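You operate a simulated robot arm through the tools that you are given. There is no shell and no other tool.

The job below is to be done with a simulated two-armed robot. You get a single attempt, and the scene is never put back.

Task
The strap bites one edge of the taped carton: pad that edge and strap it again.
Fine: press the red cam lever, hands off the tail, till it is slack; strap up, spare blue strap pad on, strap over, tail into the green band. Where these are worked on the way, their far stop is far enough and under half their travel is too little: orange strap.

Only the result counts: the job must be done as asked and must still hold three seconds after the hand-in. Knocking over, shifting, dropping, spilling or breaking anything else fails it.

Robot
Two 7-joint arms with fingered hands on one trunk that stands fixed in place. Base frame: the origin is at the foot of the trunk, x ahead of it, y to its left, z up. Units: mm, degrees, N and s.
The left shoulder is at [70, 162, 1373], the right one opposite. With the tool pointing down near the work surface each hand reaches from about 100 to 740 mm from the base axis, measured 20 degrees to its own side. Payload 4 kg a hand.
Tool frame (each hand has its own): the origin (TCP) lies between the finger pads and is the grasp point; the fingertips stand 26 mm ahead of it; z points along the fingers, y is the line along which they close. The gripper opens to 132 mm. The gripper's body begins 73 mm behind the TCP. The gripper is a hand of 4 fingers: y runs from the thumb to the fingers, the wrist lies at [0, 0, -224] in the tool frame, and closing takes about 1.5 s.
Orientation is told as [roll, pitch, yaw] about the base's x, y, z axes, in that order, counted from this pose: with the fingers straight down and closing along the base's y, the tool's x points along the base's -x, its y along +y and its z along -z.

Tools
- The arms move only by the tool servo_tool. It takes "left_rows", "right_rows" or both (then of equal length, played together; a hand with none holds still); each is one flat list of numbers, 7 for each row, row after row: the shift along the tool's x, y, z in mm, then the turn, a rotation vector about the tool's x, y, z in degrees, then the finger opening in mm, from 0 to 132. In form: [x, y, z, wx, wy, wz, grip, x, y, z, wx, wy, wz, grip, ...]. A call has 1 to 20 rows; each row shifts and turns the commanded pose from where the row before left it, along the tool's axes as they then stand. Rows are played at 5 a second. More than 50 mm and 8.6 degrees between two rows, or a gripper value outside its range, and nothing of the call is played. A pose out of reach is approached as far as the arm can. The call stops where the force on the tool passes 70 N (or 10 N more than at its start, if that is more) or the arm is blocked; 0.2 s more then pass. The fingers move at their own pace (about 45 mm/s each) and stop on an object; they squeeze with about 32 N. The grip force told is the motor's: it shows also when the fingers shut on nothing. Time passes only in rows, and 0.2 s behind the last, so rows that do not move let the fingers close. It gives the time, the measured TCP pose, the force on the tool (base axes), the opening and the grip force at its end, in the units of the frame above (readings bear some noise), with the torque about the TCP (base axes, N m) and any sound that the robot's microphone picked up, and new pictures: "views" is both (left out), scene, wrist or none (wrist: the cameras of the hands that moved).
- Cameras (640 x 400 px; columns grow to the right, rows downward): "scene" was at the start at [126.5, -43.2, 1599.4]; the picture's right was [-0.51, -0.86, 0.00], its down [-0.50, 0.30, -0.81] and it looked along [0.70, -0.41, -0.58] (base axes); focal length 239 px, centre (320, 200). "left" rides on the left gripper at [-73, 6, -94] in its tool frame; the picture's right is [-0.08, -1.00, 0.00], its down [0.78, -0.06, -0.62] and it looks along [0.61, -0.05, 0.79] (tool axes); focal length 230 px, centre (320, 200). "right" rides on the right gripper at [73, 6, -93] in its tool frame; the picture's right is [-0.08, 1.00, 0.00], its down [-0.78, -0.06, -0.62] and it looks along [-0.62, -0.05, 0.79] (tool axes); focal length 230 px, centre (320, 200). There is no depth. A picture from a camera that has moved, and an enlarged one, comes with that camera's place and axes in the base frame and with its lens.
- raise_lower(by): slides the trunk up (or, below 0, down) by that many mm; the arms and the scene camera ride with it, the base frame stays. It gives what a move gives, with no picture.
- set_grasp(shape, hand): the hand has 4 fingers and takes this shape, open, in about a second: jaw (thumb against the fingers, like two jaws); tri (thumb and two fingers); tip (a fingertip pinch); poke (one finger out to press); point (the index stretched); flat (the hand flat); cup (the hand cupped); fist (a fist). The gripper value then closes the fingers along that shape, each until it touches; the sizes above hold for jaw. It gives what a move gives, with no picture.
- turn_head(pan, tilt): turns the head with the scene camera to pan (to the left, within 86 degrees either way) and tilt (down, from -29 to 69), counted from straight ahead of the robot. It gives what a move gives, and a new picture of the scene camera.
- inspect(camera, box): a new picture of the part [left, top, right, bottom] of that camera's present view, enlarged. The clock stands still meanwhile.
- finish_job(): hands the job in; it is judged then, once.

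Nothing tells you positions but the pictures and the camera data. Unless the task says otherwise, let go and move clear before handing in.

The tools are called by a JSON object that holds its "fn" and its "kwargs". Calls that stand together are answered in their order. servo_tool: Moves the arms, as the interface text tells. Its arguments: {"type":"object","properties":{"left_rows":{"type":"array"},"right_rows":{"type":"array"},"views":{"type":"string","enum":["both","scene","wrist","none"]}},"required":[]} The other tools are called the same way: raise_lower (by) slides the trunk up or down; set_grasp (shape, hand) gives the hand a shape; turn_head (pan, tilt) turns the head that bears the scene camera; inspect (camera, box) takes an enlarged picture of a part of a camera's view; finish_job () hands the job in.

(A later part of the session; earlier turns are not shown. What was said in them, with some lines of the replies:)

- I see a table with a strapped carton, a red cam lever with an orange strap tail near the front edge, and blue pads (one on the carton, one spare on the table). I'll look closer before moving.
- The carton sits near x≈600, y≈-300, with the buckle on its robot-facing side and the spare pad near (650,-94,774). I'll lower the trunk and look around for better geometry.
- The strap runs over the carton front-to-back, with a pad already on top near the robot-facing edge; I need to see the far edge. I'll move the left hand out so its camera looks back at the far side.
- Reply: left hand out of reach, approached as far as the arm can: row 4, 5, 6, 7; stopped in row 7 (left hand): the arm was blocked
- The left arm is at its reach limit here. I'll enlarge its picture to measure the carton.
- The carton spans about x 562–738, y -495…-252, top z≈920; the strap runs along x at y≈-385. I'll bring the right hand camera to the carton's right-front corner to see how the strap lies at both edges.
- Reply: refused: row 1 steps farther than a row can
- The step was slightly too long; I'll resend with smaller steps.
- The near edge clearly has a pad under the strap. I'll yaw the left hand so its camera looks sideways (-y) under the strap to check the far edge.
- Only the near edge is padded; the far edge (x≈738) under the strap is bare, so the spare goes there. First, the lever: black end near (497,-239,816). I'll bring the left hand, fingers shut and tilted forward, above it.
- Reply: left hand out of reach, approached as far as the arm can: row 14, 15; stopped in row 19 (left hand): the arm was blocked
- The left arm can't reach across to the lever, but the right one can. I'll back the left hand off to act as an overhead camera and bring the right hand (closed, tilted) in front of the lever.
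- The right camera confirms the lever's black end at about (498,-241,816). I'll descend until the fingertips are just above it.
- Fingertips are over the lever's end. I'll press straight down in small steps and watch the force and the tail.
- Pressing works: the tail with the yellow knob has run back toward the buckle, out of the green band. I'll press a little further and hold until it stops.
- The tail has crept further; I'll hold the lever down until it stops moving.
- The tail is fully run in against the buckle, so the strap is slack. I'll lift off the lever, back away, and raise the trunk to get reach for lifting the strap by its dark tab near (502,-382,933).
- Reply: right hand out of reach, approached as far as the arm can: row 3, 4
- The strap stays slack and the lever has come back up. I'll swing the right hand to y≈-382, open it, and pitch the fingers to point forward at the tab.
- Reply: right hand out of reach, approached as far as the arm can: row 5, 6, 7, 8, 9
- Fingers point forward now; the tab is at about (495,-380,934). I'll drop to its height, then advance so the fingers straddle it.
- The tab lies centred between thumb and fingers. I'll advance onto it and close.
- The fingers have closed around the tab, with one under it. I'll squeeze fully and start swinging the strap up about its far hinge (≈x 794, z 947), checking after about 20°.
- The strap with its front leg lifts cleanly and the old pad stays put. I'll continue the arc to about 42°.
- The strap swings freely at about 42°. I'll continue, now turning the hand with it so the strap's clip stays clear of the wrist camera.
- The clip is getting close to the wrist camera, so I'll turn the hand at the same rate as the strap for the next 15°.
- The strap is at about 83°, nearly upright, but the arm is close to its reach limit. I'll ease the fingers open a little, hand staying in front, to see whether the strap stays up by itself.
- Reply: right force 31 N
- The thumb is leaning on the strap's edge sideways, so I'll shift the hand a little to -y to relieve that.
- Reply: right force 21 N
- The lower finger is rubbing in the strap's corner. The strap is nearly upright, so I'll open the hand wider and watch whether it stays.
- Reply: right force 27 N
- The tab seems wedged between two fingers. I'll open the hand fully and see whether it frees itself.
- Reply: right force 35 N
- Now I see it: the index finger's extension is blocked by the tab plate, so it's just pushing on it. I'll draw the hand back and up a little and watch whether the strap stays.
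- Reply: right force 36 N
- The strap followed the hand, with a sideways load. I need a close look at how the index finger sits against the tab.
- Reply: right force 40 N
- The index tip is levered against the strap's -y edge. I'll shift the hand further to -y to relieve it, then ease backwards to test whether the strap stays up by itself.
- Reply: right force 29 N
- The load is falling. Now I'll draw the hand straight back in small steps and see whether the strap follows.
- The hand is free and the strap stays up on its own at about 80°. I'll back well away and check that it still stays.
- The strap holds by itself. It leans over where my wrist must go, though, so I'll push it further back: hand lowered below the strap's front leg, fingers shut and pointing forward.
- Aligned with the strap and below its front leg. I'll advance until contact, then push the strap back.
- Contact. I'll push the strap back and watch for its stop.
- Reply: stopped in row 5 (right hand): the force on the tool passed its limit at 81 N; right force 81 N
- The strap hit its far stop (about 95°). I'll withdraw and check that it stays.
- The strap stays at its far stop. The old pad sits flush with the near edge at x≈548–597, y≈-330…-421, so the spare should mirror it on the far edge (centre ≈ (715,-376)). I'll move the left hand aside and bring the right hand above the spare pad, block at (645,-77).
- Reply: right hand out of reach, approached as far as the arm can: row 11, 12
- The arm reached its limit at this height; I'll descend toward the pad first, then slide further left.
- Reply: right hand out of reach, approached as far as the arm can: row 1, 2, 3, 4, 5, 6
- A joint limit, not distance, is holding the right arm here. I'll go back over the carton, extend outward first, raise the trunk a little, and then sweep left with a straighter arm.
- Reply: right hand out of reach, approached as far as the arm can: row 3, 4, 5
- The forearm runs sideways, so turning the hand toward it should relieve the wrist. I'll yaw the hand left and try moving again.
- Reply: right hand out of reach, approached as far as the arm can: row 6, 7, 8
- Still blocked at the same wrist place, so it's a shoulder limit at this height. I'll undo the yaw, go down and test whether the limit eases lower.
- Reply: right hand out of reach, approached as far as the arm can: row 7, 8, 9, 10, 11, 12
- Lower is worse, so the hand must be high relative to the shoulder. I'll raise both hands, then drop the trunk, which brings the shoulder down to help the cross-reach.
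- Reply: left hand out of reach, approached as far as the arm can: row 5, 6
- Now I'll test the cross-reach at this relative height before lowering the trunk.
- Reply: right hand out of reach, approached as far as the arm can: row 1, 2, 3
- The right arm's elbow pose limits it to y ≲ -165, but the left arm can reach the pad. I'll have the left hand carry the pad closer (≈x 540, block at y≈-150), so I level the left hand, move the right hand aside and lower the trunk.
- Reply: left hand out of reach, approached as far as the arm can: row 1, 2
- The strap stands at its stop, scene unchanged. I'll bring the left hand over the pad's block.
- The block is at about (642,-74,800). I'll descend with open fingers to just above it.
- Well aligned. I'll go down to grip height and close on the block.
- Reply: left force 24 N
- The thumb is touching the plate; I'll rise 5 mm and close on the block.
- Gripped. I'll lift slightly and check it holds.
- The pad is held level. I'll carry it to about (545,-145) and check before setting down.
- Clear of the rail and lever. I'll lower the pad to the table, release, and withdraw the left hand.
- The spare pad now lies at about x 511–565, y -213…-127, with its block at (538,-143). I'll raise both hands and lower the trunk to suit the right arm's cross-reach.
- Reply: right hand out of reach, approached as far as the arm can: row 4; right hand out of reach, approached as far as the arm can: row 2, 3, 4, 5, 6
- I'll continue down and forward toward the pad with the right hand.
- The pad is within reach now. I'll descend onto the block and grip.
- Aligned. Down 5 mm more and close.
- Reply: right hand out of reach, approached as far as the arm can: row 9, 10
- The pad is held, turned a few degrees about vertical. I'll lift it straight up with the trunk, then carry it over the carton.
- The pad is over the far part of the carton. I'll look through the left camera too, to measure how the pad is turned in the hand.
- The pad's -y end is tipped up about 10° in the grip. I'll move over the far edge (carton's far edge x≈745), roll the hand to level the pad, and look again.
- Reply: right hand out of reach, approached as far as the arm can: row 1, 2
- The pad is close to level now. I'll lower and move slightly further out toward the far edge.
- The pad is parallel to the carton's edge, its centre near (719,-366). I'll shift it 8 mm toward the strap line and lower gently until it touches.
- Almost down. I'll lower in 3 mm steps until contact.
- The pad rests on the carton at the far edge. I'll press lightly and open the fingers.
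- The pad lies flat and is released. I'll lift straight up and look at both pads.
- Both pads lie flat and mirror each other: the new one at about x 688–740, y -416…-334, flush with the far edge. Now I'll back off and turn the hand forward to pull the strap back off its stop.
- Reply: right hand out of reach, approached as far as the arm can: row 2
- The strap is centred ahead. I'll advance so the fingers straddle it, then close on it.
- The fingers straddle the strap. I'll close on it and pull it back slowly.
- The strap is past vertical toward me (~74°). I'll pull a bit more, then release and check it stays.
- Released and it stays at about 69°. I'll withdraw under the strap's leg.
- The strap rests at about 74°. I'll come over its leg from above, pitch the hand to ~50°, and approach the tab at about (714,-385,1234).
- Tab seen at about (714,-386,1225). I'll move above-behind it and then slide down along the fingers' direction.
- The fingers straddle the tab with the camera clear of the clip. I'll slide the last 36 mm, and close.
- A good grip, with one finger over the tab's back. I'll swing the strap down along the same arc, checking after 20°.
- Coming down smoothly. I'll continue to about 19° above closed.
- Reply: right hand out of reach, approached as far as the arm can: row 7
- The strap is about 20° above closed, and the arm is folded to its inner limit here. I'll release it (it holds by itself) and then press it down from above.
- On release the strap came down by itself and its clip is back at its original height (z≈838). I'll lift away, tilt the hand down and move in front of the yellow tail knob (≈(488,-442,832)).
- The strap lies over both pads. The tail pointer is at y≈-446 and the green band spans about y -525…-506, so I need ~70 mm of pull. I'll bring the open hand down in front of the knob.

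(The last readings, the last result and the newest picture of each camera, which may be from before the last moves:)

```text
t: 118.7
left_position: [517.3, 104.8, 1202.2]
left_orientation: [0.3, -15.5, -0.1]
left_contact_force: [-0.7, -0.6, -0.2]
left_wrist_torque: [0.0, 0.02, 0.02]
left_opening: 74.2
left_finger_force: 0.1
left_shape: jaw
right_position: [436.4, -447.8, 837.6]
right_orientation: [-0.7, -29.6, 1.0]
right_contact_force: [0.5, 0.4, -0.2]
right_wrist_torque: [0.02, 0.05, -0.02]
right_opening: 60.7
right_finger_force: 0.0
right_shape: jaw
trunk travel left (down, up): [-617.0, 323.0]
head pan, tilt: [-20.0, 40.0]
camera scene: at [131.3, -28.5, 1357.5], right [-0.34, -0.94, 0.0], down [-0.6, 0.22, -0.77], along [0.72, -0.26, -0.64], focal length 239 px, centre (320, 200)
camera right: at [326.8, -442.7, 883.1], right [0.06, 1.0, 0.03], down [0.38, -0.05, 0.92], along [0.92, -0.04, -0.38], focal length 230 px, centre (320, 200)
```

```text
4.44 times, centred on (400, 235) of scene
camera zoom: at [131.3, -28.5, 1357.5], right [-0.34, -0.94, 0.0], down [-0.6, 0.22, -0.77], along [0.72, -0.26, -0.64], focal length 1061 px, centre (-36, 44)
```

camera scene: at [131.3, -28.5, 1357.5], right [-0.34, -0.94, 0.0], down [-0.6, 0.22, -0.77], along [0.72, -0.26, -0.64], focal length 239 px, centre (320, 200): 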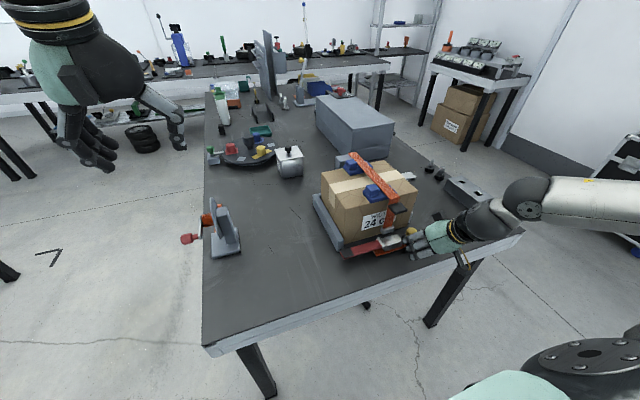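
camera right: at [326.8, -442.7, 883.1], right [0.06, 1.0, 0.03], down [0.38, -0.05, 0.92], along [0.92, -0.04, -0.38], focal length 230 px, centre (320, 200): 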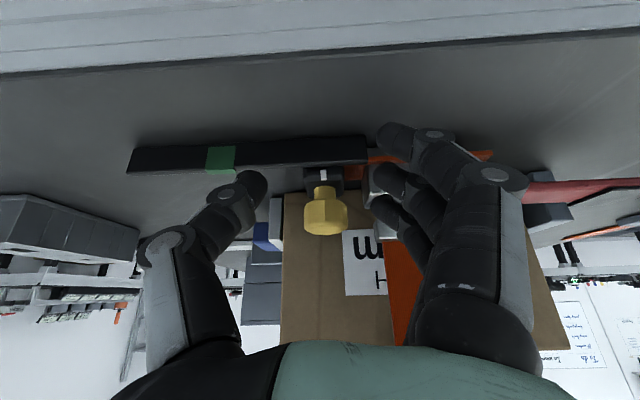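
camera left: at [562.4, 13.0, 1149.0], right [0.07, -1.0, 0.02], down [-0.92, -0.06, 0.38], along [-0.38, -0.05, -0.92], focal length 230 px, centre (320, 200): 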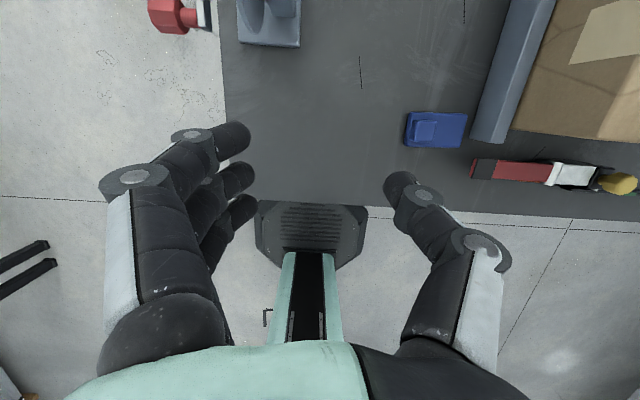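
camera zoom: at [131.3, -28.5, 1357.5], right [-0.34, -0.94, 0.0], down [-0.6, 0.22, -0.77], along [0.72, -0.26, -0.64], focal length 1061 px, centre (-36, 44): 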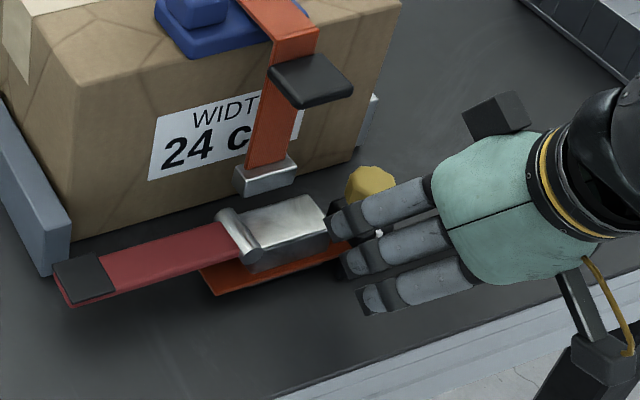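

The knob is 45 mm ahead at z≈828. I'll narrow the opening, rise 8 mm to stay above buckle and rail, and advance so the fingertips flank the knob.

{"fn": "servo_tool", "kwargs": {"right_rows": [-4, 2, -7, 0, 0, 0, 46, -15.6, 0, 9, 0, 0, 0, 46, -15.6, 0, 9, 0, 0, 0, 46]}}

{"fn": "inspect", "kwargs": {"camera": "right", "box": [220, 100, 460, 260]}}

{"fn": "inspect", "kwargs": {"camera": "scene", "box": [370, 205, 450, 265]}}

```text
t: 119.5
left_position: [516.4, 106.4, 1202.4]
left_orientation: [0.2, -15.6, -0.2]
left_contact_force: [0.1, -0.6, -0.7]
left_wrist_torque: [0.03, 0.02, 0.01]
left_opening: 74.1
left_finger_force: 0.0
left_shape: jaw
right_position: [472.2, -445.5, 847.0]
right_orientation: [-0.8, -29.6, 1.0]
right_contact_force: [0.2, -0.1, -0.2]
right_wrist_torque: [-0.02, 0.0, 0.01]
right_opening: 46.5
right_finger_force: 0.1
right_shape: jaw
trunk travel left (down, up): [-617.0, 323.0]
head pan, tilt: [-20.0, 40.0]
camera scene: at [131.5, -27.9, 1357.5], right [-0.34, -0.94, 0.0], down [-0.6, 0.22, -0.77], along [0.72, -0.26, -0.64], focal length 239 px, centre (320, 200)
camera right: at [362.2, -441.3, 892.3], right [0.06, 1.0, 0.03], down [0.38, -0.05, 0.92], along [0.92, -0.04, -0.38], focal length 230 px, centre (320, 200)
```

scene: 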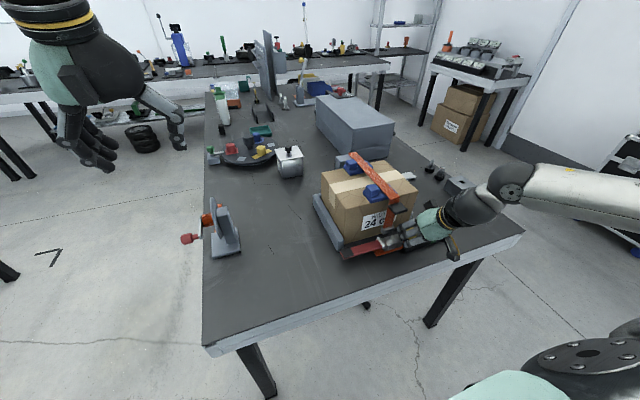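
right: 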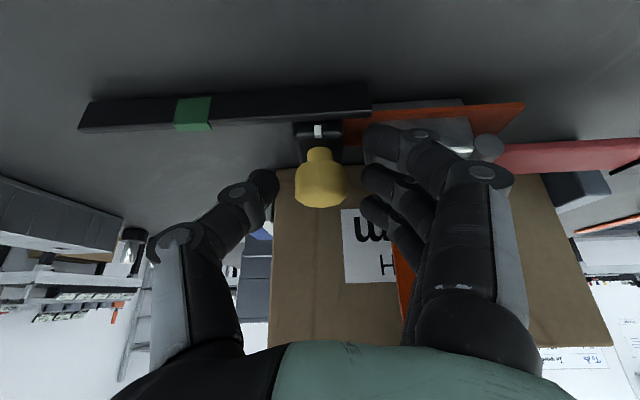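

```text
2.50 times, centred on (340, 180) of right
camera zoom: at [362.2, -441.3, 892.3], right [0.06, 1.0, 0.03], down [0.38, -0.05, 0.92], along [0.92, -0.04, -0.38], focal length 575 px, centre (270, 250)
```

zoom: 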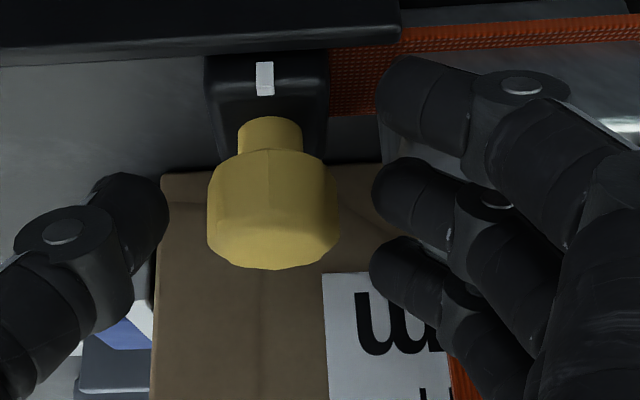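

```text
6.67 times, centred on (410, 235) of scene
camera zoom: at [131.5, -27.9, 1357.5], right [-0.34, -0.94, 0.0], down [-0.6, 0.22, -0.77], along [0.72, -0.26, -0.64], focal length 1592 px, centre (-280, -33)
```

zoom: 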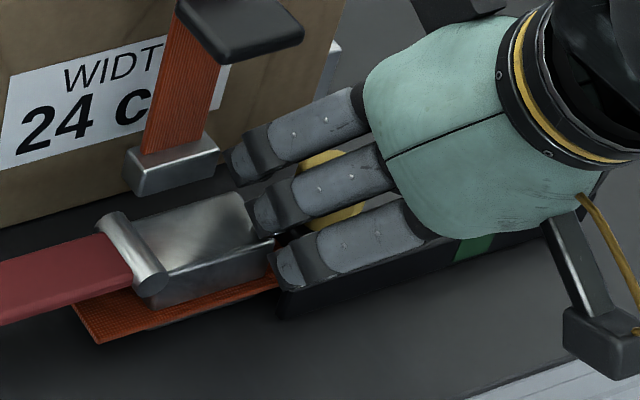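

The knob sits between thumb and middle finger. I'll advance 10 mm, close, and pull the tail toward -y in steps.

{"fn": "servo_tool", "kwargs": {"right_rows": [-8.7, 0, 5, 0, 0, 0, 46, 0, 0, 0, 0, 0, 0, 20, 0, 0, 0, 0, 0, 0, 0, 0, 0, 0, 0, 0, 0, 0, 0, 0, 0, 0, 0, 0, 0, 0, 0, 0, 0, 0, 0, 0, 0, -8, 0, 0, 0, 0, 0, 0, -8, 0, 0, 0, 0, 0, 0, -8, 0, 0, 0, 0, 0]}}

{"fn": "inspect", "kwargs": {"camera": "right", "box": [160, 60, 460, 260]}}

```text
t: 121.5
left_position: [516.7, 107.0, 1203.7]
left_orientation: [0.1, -15.5, -0.1]
left_contact_force: [0.0, 0.2, -0.9]
left_wrist_torque: [-0.04, 0.0, 0.02]
left_opening: 74.2
left_finger_force: 0.0
left_shape: jaw
right_position: [482.7, -468.5, 847.3]
right_orientation: [-0.8, -29.6, 1.1]
right_contact_force: [0.3, 11.6, -0.9]
right_wrist_torque: [0.88, 0.47, 0.17]
right_opening: 9.6
right_finger_force: 32.2
right_shape: jaw
trunk travel left (down, up): [-617.0, 323.0]
head pan, tilt: [-20.0, 40.0]
camera scene: at [130.7, -26.1, 1357.6], right [-0.34, -0.94, 0.0], down [-0.6, 0.22, -0.77], along [0.72, -0.26, -0.64], focal length 239 px, centre (320, 200)
camera right: at [372.2, -463.7, 893.2], right [0.06, 1.0, 0.03], down [0.38, -0.05, 0.92], along [0.92, -0.04, -0.38], focal length 230 px, centre (320, 200)
```

scene: 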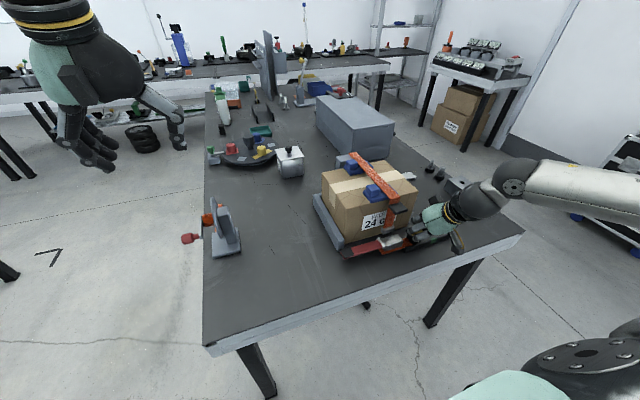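
right: 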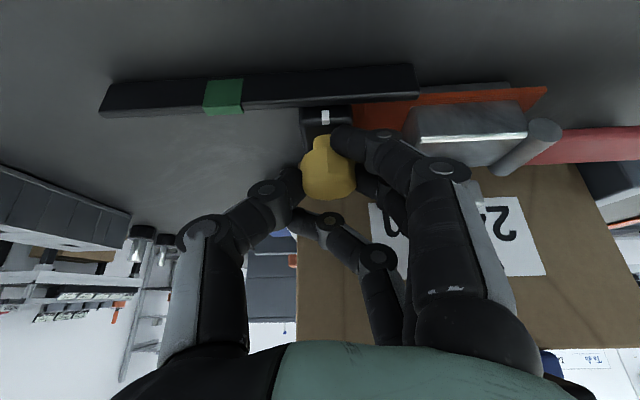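

```text
2.00 times, centred on (310, 160) of right
camera zoom: at [372.2, -463.7, 893.2], right [0.06, 1.0, 0.03], down [0.38, -0.05, 0.92], along [0.92, -0.04, -0.38], focal length 460 px, centre (340, 280)
```

zoom: 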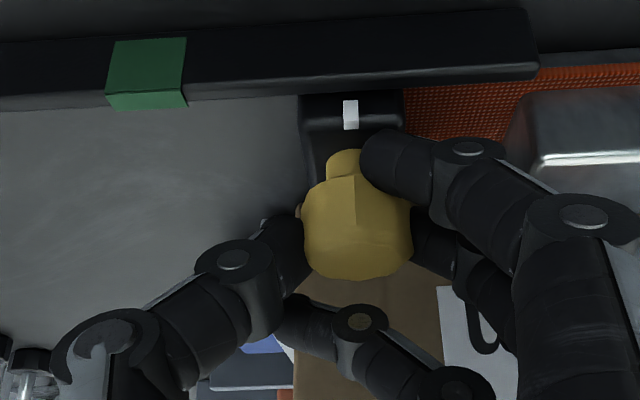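

The tail follows (about 11 N). The pointer needs ~55 mm more to the middle of the green band; I'll pull 48 mm and look.

{"fn": "servo_tool", "kwargs": {"right_rows": [0, -8, 0, 0, 0, 0, 0, 0, -8, 0, 0, 0, 0, 0, 0, -8, 0, 0, 0, 0, 0, 0, -8, 0, 0, 0, 0, 0, 0, -8, 0, 0, 0, 0, 0, 0, -8, 0, 0, 0, 0, 0, 0, 0, 0, 0, 0, 0, 0], "views": "wrist"}}

{"fn": "inspect", "kwargs": {"camera": "right", "box": [220, 60, 420, 200]}}

```text
t: 123.1
left_position: [515.9, 108.1, 1202.9]
left_orientation: [0.1, -15.5, -0.1]
left_contact_force: [0.4, 0.5, -0.2]
left_wrist_torque: [-0.03, 0.01, 0.03]
left_opening: 74.3
left_finger_force: 0.0
left_shape: jaw
right_position: [482.4, -515.0, 849.0]
right_orientation: [-0.6, -29.5, 1.2]
right_contact_force: [-4.8, 17.4, -3.9]
right_wrist_torque: [0.95, 0.58, 0.27]
right_opening: 9.5
right_finger_force: 32.0
right_shape: jaw
trunk travel left (down, up): [-617.0, 323.0]
head pan, tilt: [-20.0, 40.0]
camera right: at [372.2, -511.1, 893.5], right [0.05, 1.0, 0.03], down [0.38, -0.05, 0.92], along [0.92, -0.04, -0.38], focal length 230 px, centre (320, 200)
```

right: 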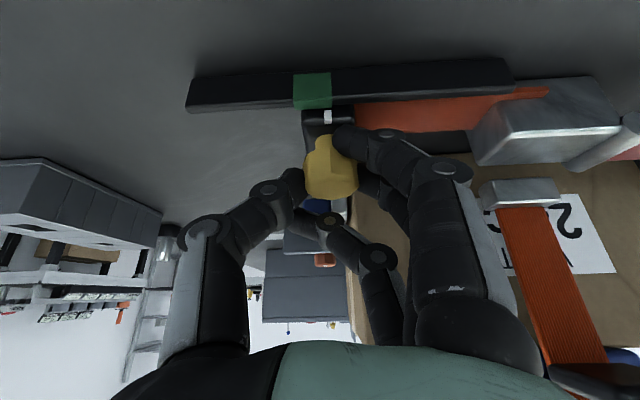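

```text
2.86 times, centred on (320, 130) of right
camera zoom: at [372.2, -511.1, 893.5], right [0.05, 1.0, 0.03], down [0.38, -0.05, 0.92], along [0.92, -0.04, -0.38], focal length 657 px, centre (320, 400)
```

zoom: 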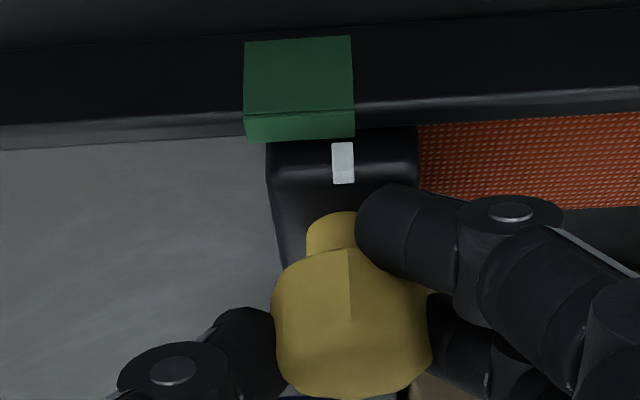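

The pointer has entered the band; 8 mm more centres it.

{"fn": "servo_tool", "kwargs": {"right_rows": [0, -4, 0, 0, 0, 0, 0, 0, -4, 0, 0, 0, 0, 0, 0, 0, 0, 0, 0, 0, 0], "views": "none"}}

{"fn": "inspect", "kwargs": {"camera": "right", "box": [220, 60, 420, 200]}}

```text
t: 123.9
left_position: [515.2, 108.6, 1203.2]
left_orientation: [0.1, -15.5, -0.1]
left_contact_force: [-0.7, 0.5, -0.1]
left_wrist_torque: [-0.02, 0.03, -0.02]
left_opening: 74.3
left_finger_force: 0.1
left_shape: jaw
right_position: [480.9, -523.3, 849.1]
right_orientation: [-0.7, -29.6, 1.2]
right_contact_force: [-6.3, 19.7, -5.7]
right_wrist_torque: [0.95, 0.62, 0.29]
right_opening: 9.3
right_finger_force: 31.8
right_shape: jaw
trunk travel left (down, up): [-617.0, 323.0]
head pan, tilt: [-20.0, 40.0]
```

```text
2.86 times, centred on (320, 130) of right
camera zoom: at [372.2, -518.8, 893.5], right [0.05, 1.0, 0.03], down [0.38, -0.05, 0.92], along [0.92, -0.04, -0.38], focal length 657 px, centre (320, 400)
```

zoom: 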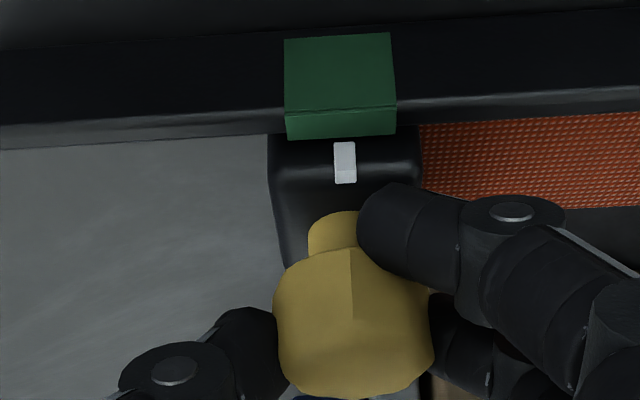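

The pointer is centred in the green band. I'll open the fingers and see that the cam holds.

{"fn": "servo_tool", "kwargs": {"right_rows": [0, 0, 0, 0, 0, 0, 20, 0, 0, 0, 0, 0, 0, 40, 0, 0, 0, 0, 0, 0, 60, 0, 0, 0, 0, 0, 0, 60], "views": "none"}}

{"fn": "inspect", "kwargs": {"camera": "right", "box": [220, 60, 420, 200]}}

```text
t: 124.9
left_position: [517.0, 105.4, 1202.8]
left_orientation: [0.2, -15.5, 0.0]
left_contact_force: [-0.3, -0.2, 0.4]
left_wrist_torque: [0.0, -0.01, 0.02]
left_opening: 74.0
left_finger_force: 0.1
left_shape: jaw
right_position: [482.7, -526.8, 849.4]
right_orientation: [-0.8, -29.7, 1.0]
right_contact_force: [0.6, 0.6, -0.7]
right_wrist_torque: [0.01, -0.01, 0.0]
right_opening: 59.0
right_finger_force: 0.0
right_shape: jaw
trunk travel left (down, up): [-617.0, 323.0]
head pan, tilt: [-20.0, 40.0]
```

```text
2.86 times, centred on (320, 130) of right
camera zoom: at [373.3, -522.1, 893.4], right [0.06, 1.0, 0.03], down [0.38, -0.04, 0.93], along [0.92, -0.04, -0.38], focal length 657 px, centre (320, 400)
```

zoom: 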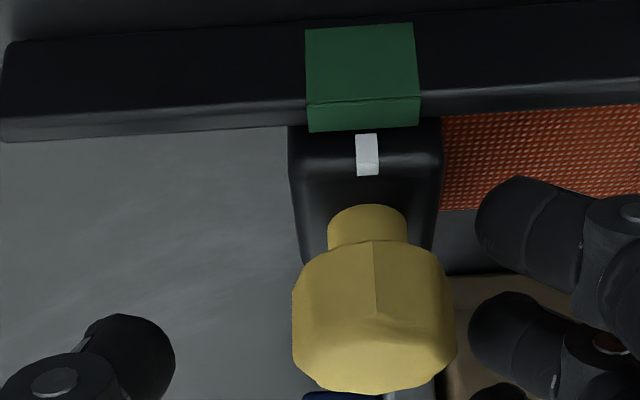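

The tail holds in the middle of the green band. I'll withdraw straight back, then up, and inspect the whole assembly.

{"fn": "servo_tool", "kwargs": {"right_rows": [21.7, 0, -12.4, 0, 0, 0, 60, 21.7, 0, -12.4, 0, 0, 0, 60, -20, -10, -35, 0, 0, 0, 60, -20, -10, -35, 0, 0, 0, 60, -20, -10, -35, 0, 0, 0, 60, -20, -10, -35, 0, 0, 0, 60]}}

{"fn": "inspect", "kwargs": {"camera": "scene", "box": [300, 140, 460, 270]}}

{"fn": "inspect", "kwargs": {"camera": "right", "box": [160, 0, 460, 220]}}

```text
t: 126.3
left_position: [516.2, 107.4, 1202.8]
left_orientation: [0.1, -15.6, -0.1]
left_contact_force: [-0.1, -0.1, 0.2]
left_wrist_torque: [0.0, 0.0, -0.02]
left_opening: 74.0
left_finger_force: 0.0
left_shape: jaw
right_position: [431.5, -563.6, 1009.7]
right_orientation: [-0.8, -29.6, 1.1]
right_contact_force: [0.3, 0.2, 1.2]
right_wrist_torque: [0.01, 0.0, 0.0]
right_opening: 59.2
right_finger_force: 0.0
right_shape: jaw
trunk travel left (down, up): [-617.0, 323.0]
head pan, tilt: [-20.0, 40.0]
camera scene: at [130.4, -26.8, 1357.6], right [-0.34, -0.94, 0.0], down [-0.6, 0.22, -0.77], along [0.72, -0.26, -0.64], focal length 239 px, centre (320, 200)
camera right: at [322.5, -558.9, 1054.3], right [0.06, 1.0, 0.03], down [0.38, -0.05, 0.92], along [0.92, -0.04, -0.38], focal length 230 px, centre (320, 200)
```

scene: 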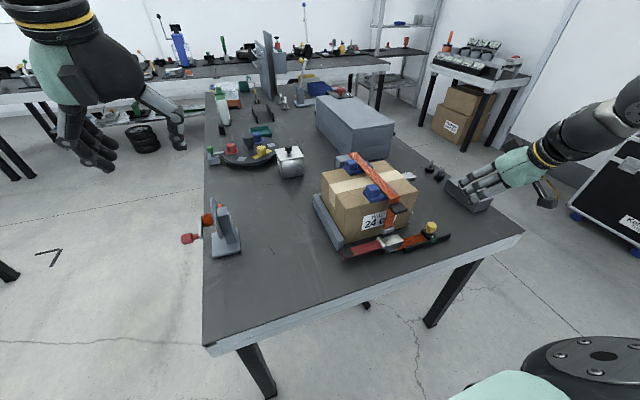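
right: 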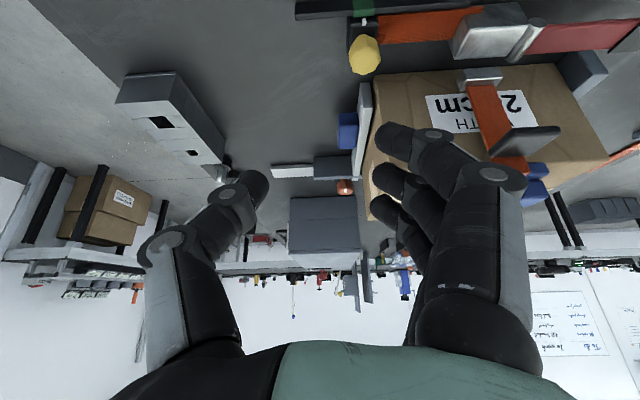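

```text
3.08 times, centred on (380, 205) of scene
camera zoom: at [130.4, -26.8, 1357.6], right [-0.34, -0.94, 0.0], down [-0.6, 0.22, -0.77], along [0.72, -0.26, -0.64], focal length 735 px, centre (135, 185)
```

zoom: 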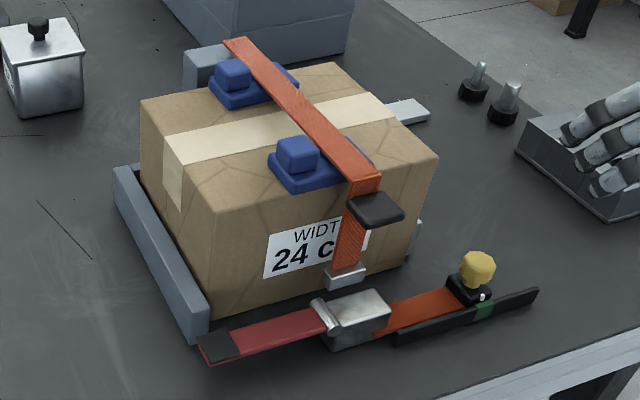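

```text
1.82 times, centred on (310, 110) of right
camera zoom: at [322.5, -558.9, 1054.3], right [0.06, 1.0, 0.03], down [0.38, -0.05, 0.92], along [0.92, -0.04, -0.38], focal length 418 px, centre (338, 364)
```

zoom: 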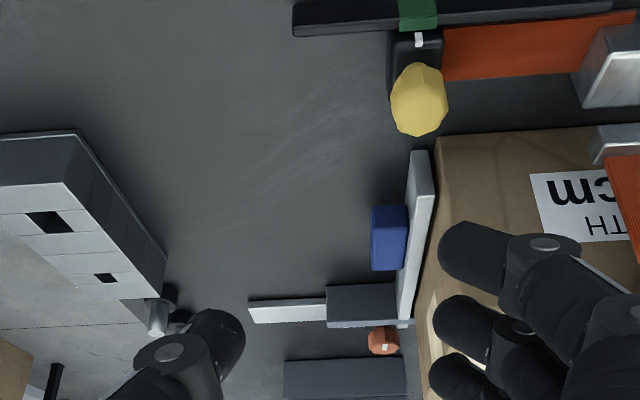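

Everything matches the original strapped state, with the clip at z≈834, the tab at z≈934 and the tail in the green band. I'll take one last close look at the new pad and the tail before handing in.

{"fn": "inspect", "kwargs": {"camera": "scene", "box": [335, 145, 395, 195]}}

{"fn": "inspect", "kwargs": {"camera": "scene", "box": [390, 215, 450, 260]}}

```text
8.00 times, centred on (365, 170) of scene
camera zoom: at [130.4, -26.8, 1357.6], right [-0.34, -0.94, 0.0], down [-0.6, 0.22, -0.77], along [0.72, -0.26, -0.64], focal length 1911 px, centre (-40, 440)
```

zoom: 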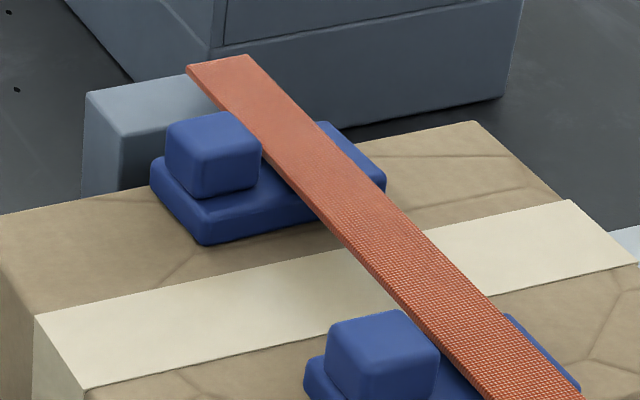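

```text
8.89 times, centred on (420, 238) of scene
camera zoom: at [130.4, -26.8, 1357.6], right [-0.34, -0.94, 0.0], down [-0.6, 0.22, -0.77], along [0.72, -0.26, -0.64], focal length 2123 px, centre (-569, -133)
```

zoom: 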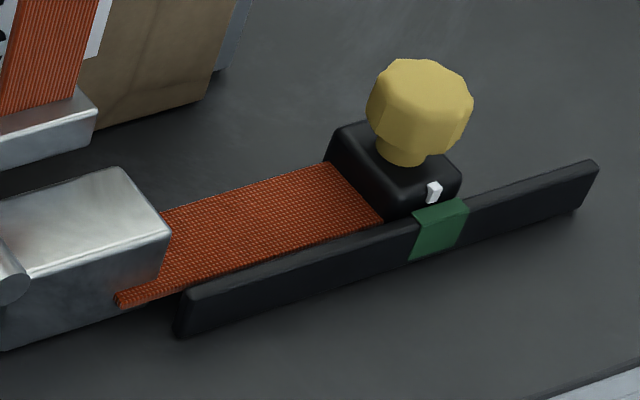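

The new pad lies flat on the far edge under the strap. The strap is closed over both pads, the tail pointer is in the green band, and both hands are clear, so I'm handing in.

{"fn": "finish_job", "kwargs": {}}

```text
The job is handed in.
```

The carton is strapped again with the spare blue pad under the strap on the far edge, the one it was biting. I've handed it in but have no verdict back yet.

- **Release:** I pressed the red cam lever, hands off the tail, until the tail ran fully in and the strap was slack.
- **Strap up:** I lifted the orange strap all the way to its far stop, and it stayed up by itself while I worked.
- **Pad:** The spare pad lies flat on the far edge, within a few millimetres of flush. It mirrors the pad already on the near edge. The right arm couldn't reach it where it lay, so the left hand first moved it closer across the table.
- **Strap over:** The strap is down over both pads, and its clip and tab are back at their starting heights.
- **Tail:** I pulled the tail until its pointer sat in the middle of the green band. It stayed there after I let go.

The last camera views showed nothing else knocked or moved, and both hands were clear of the work at hand-in.
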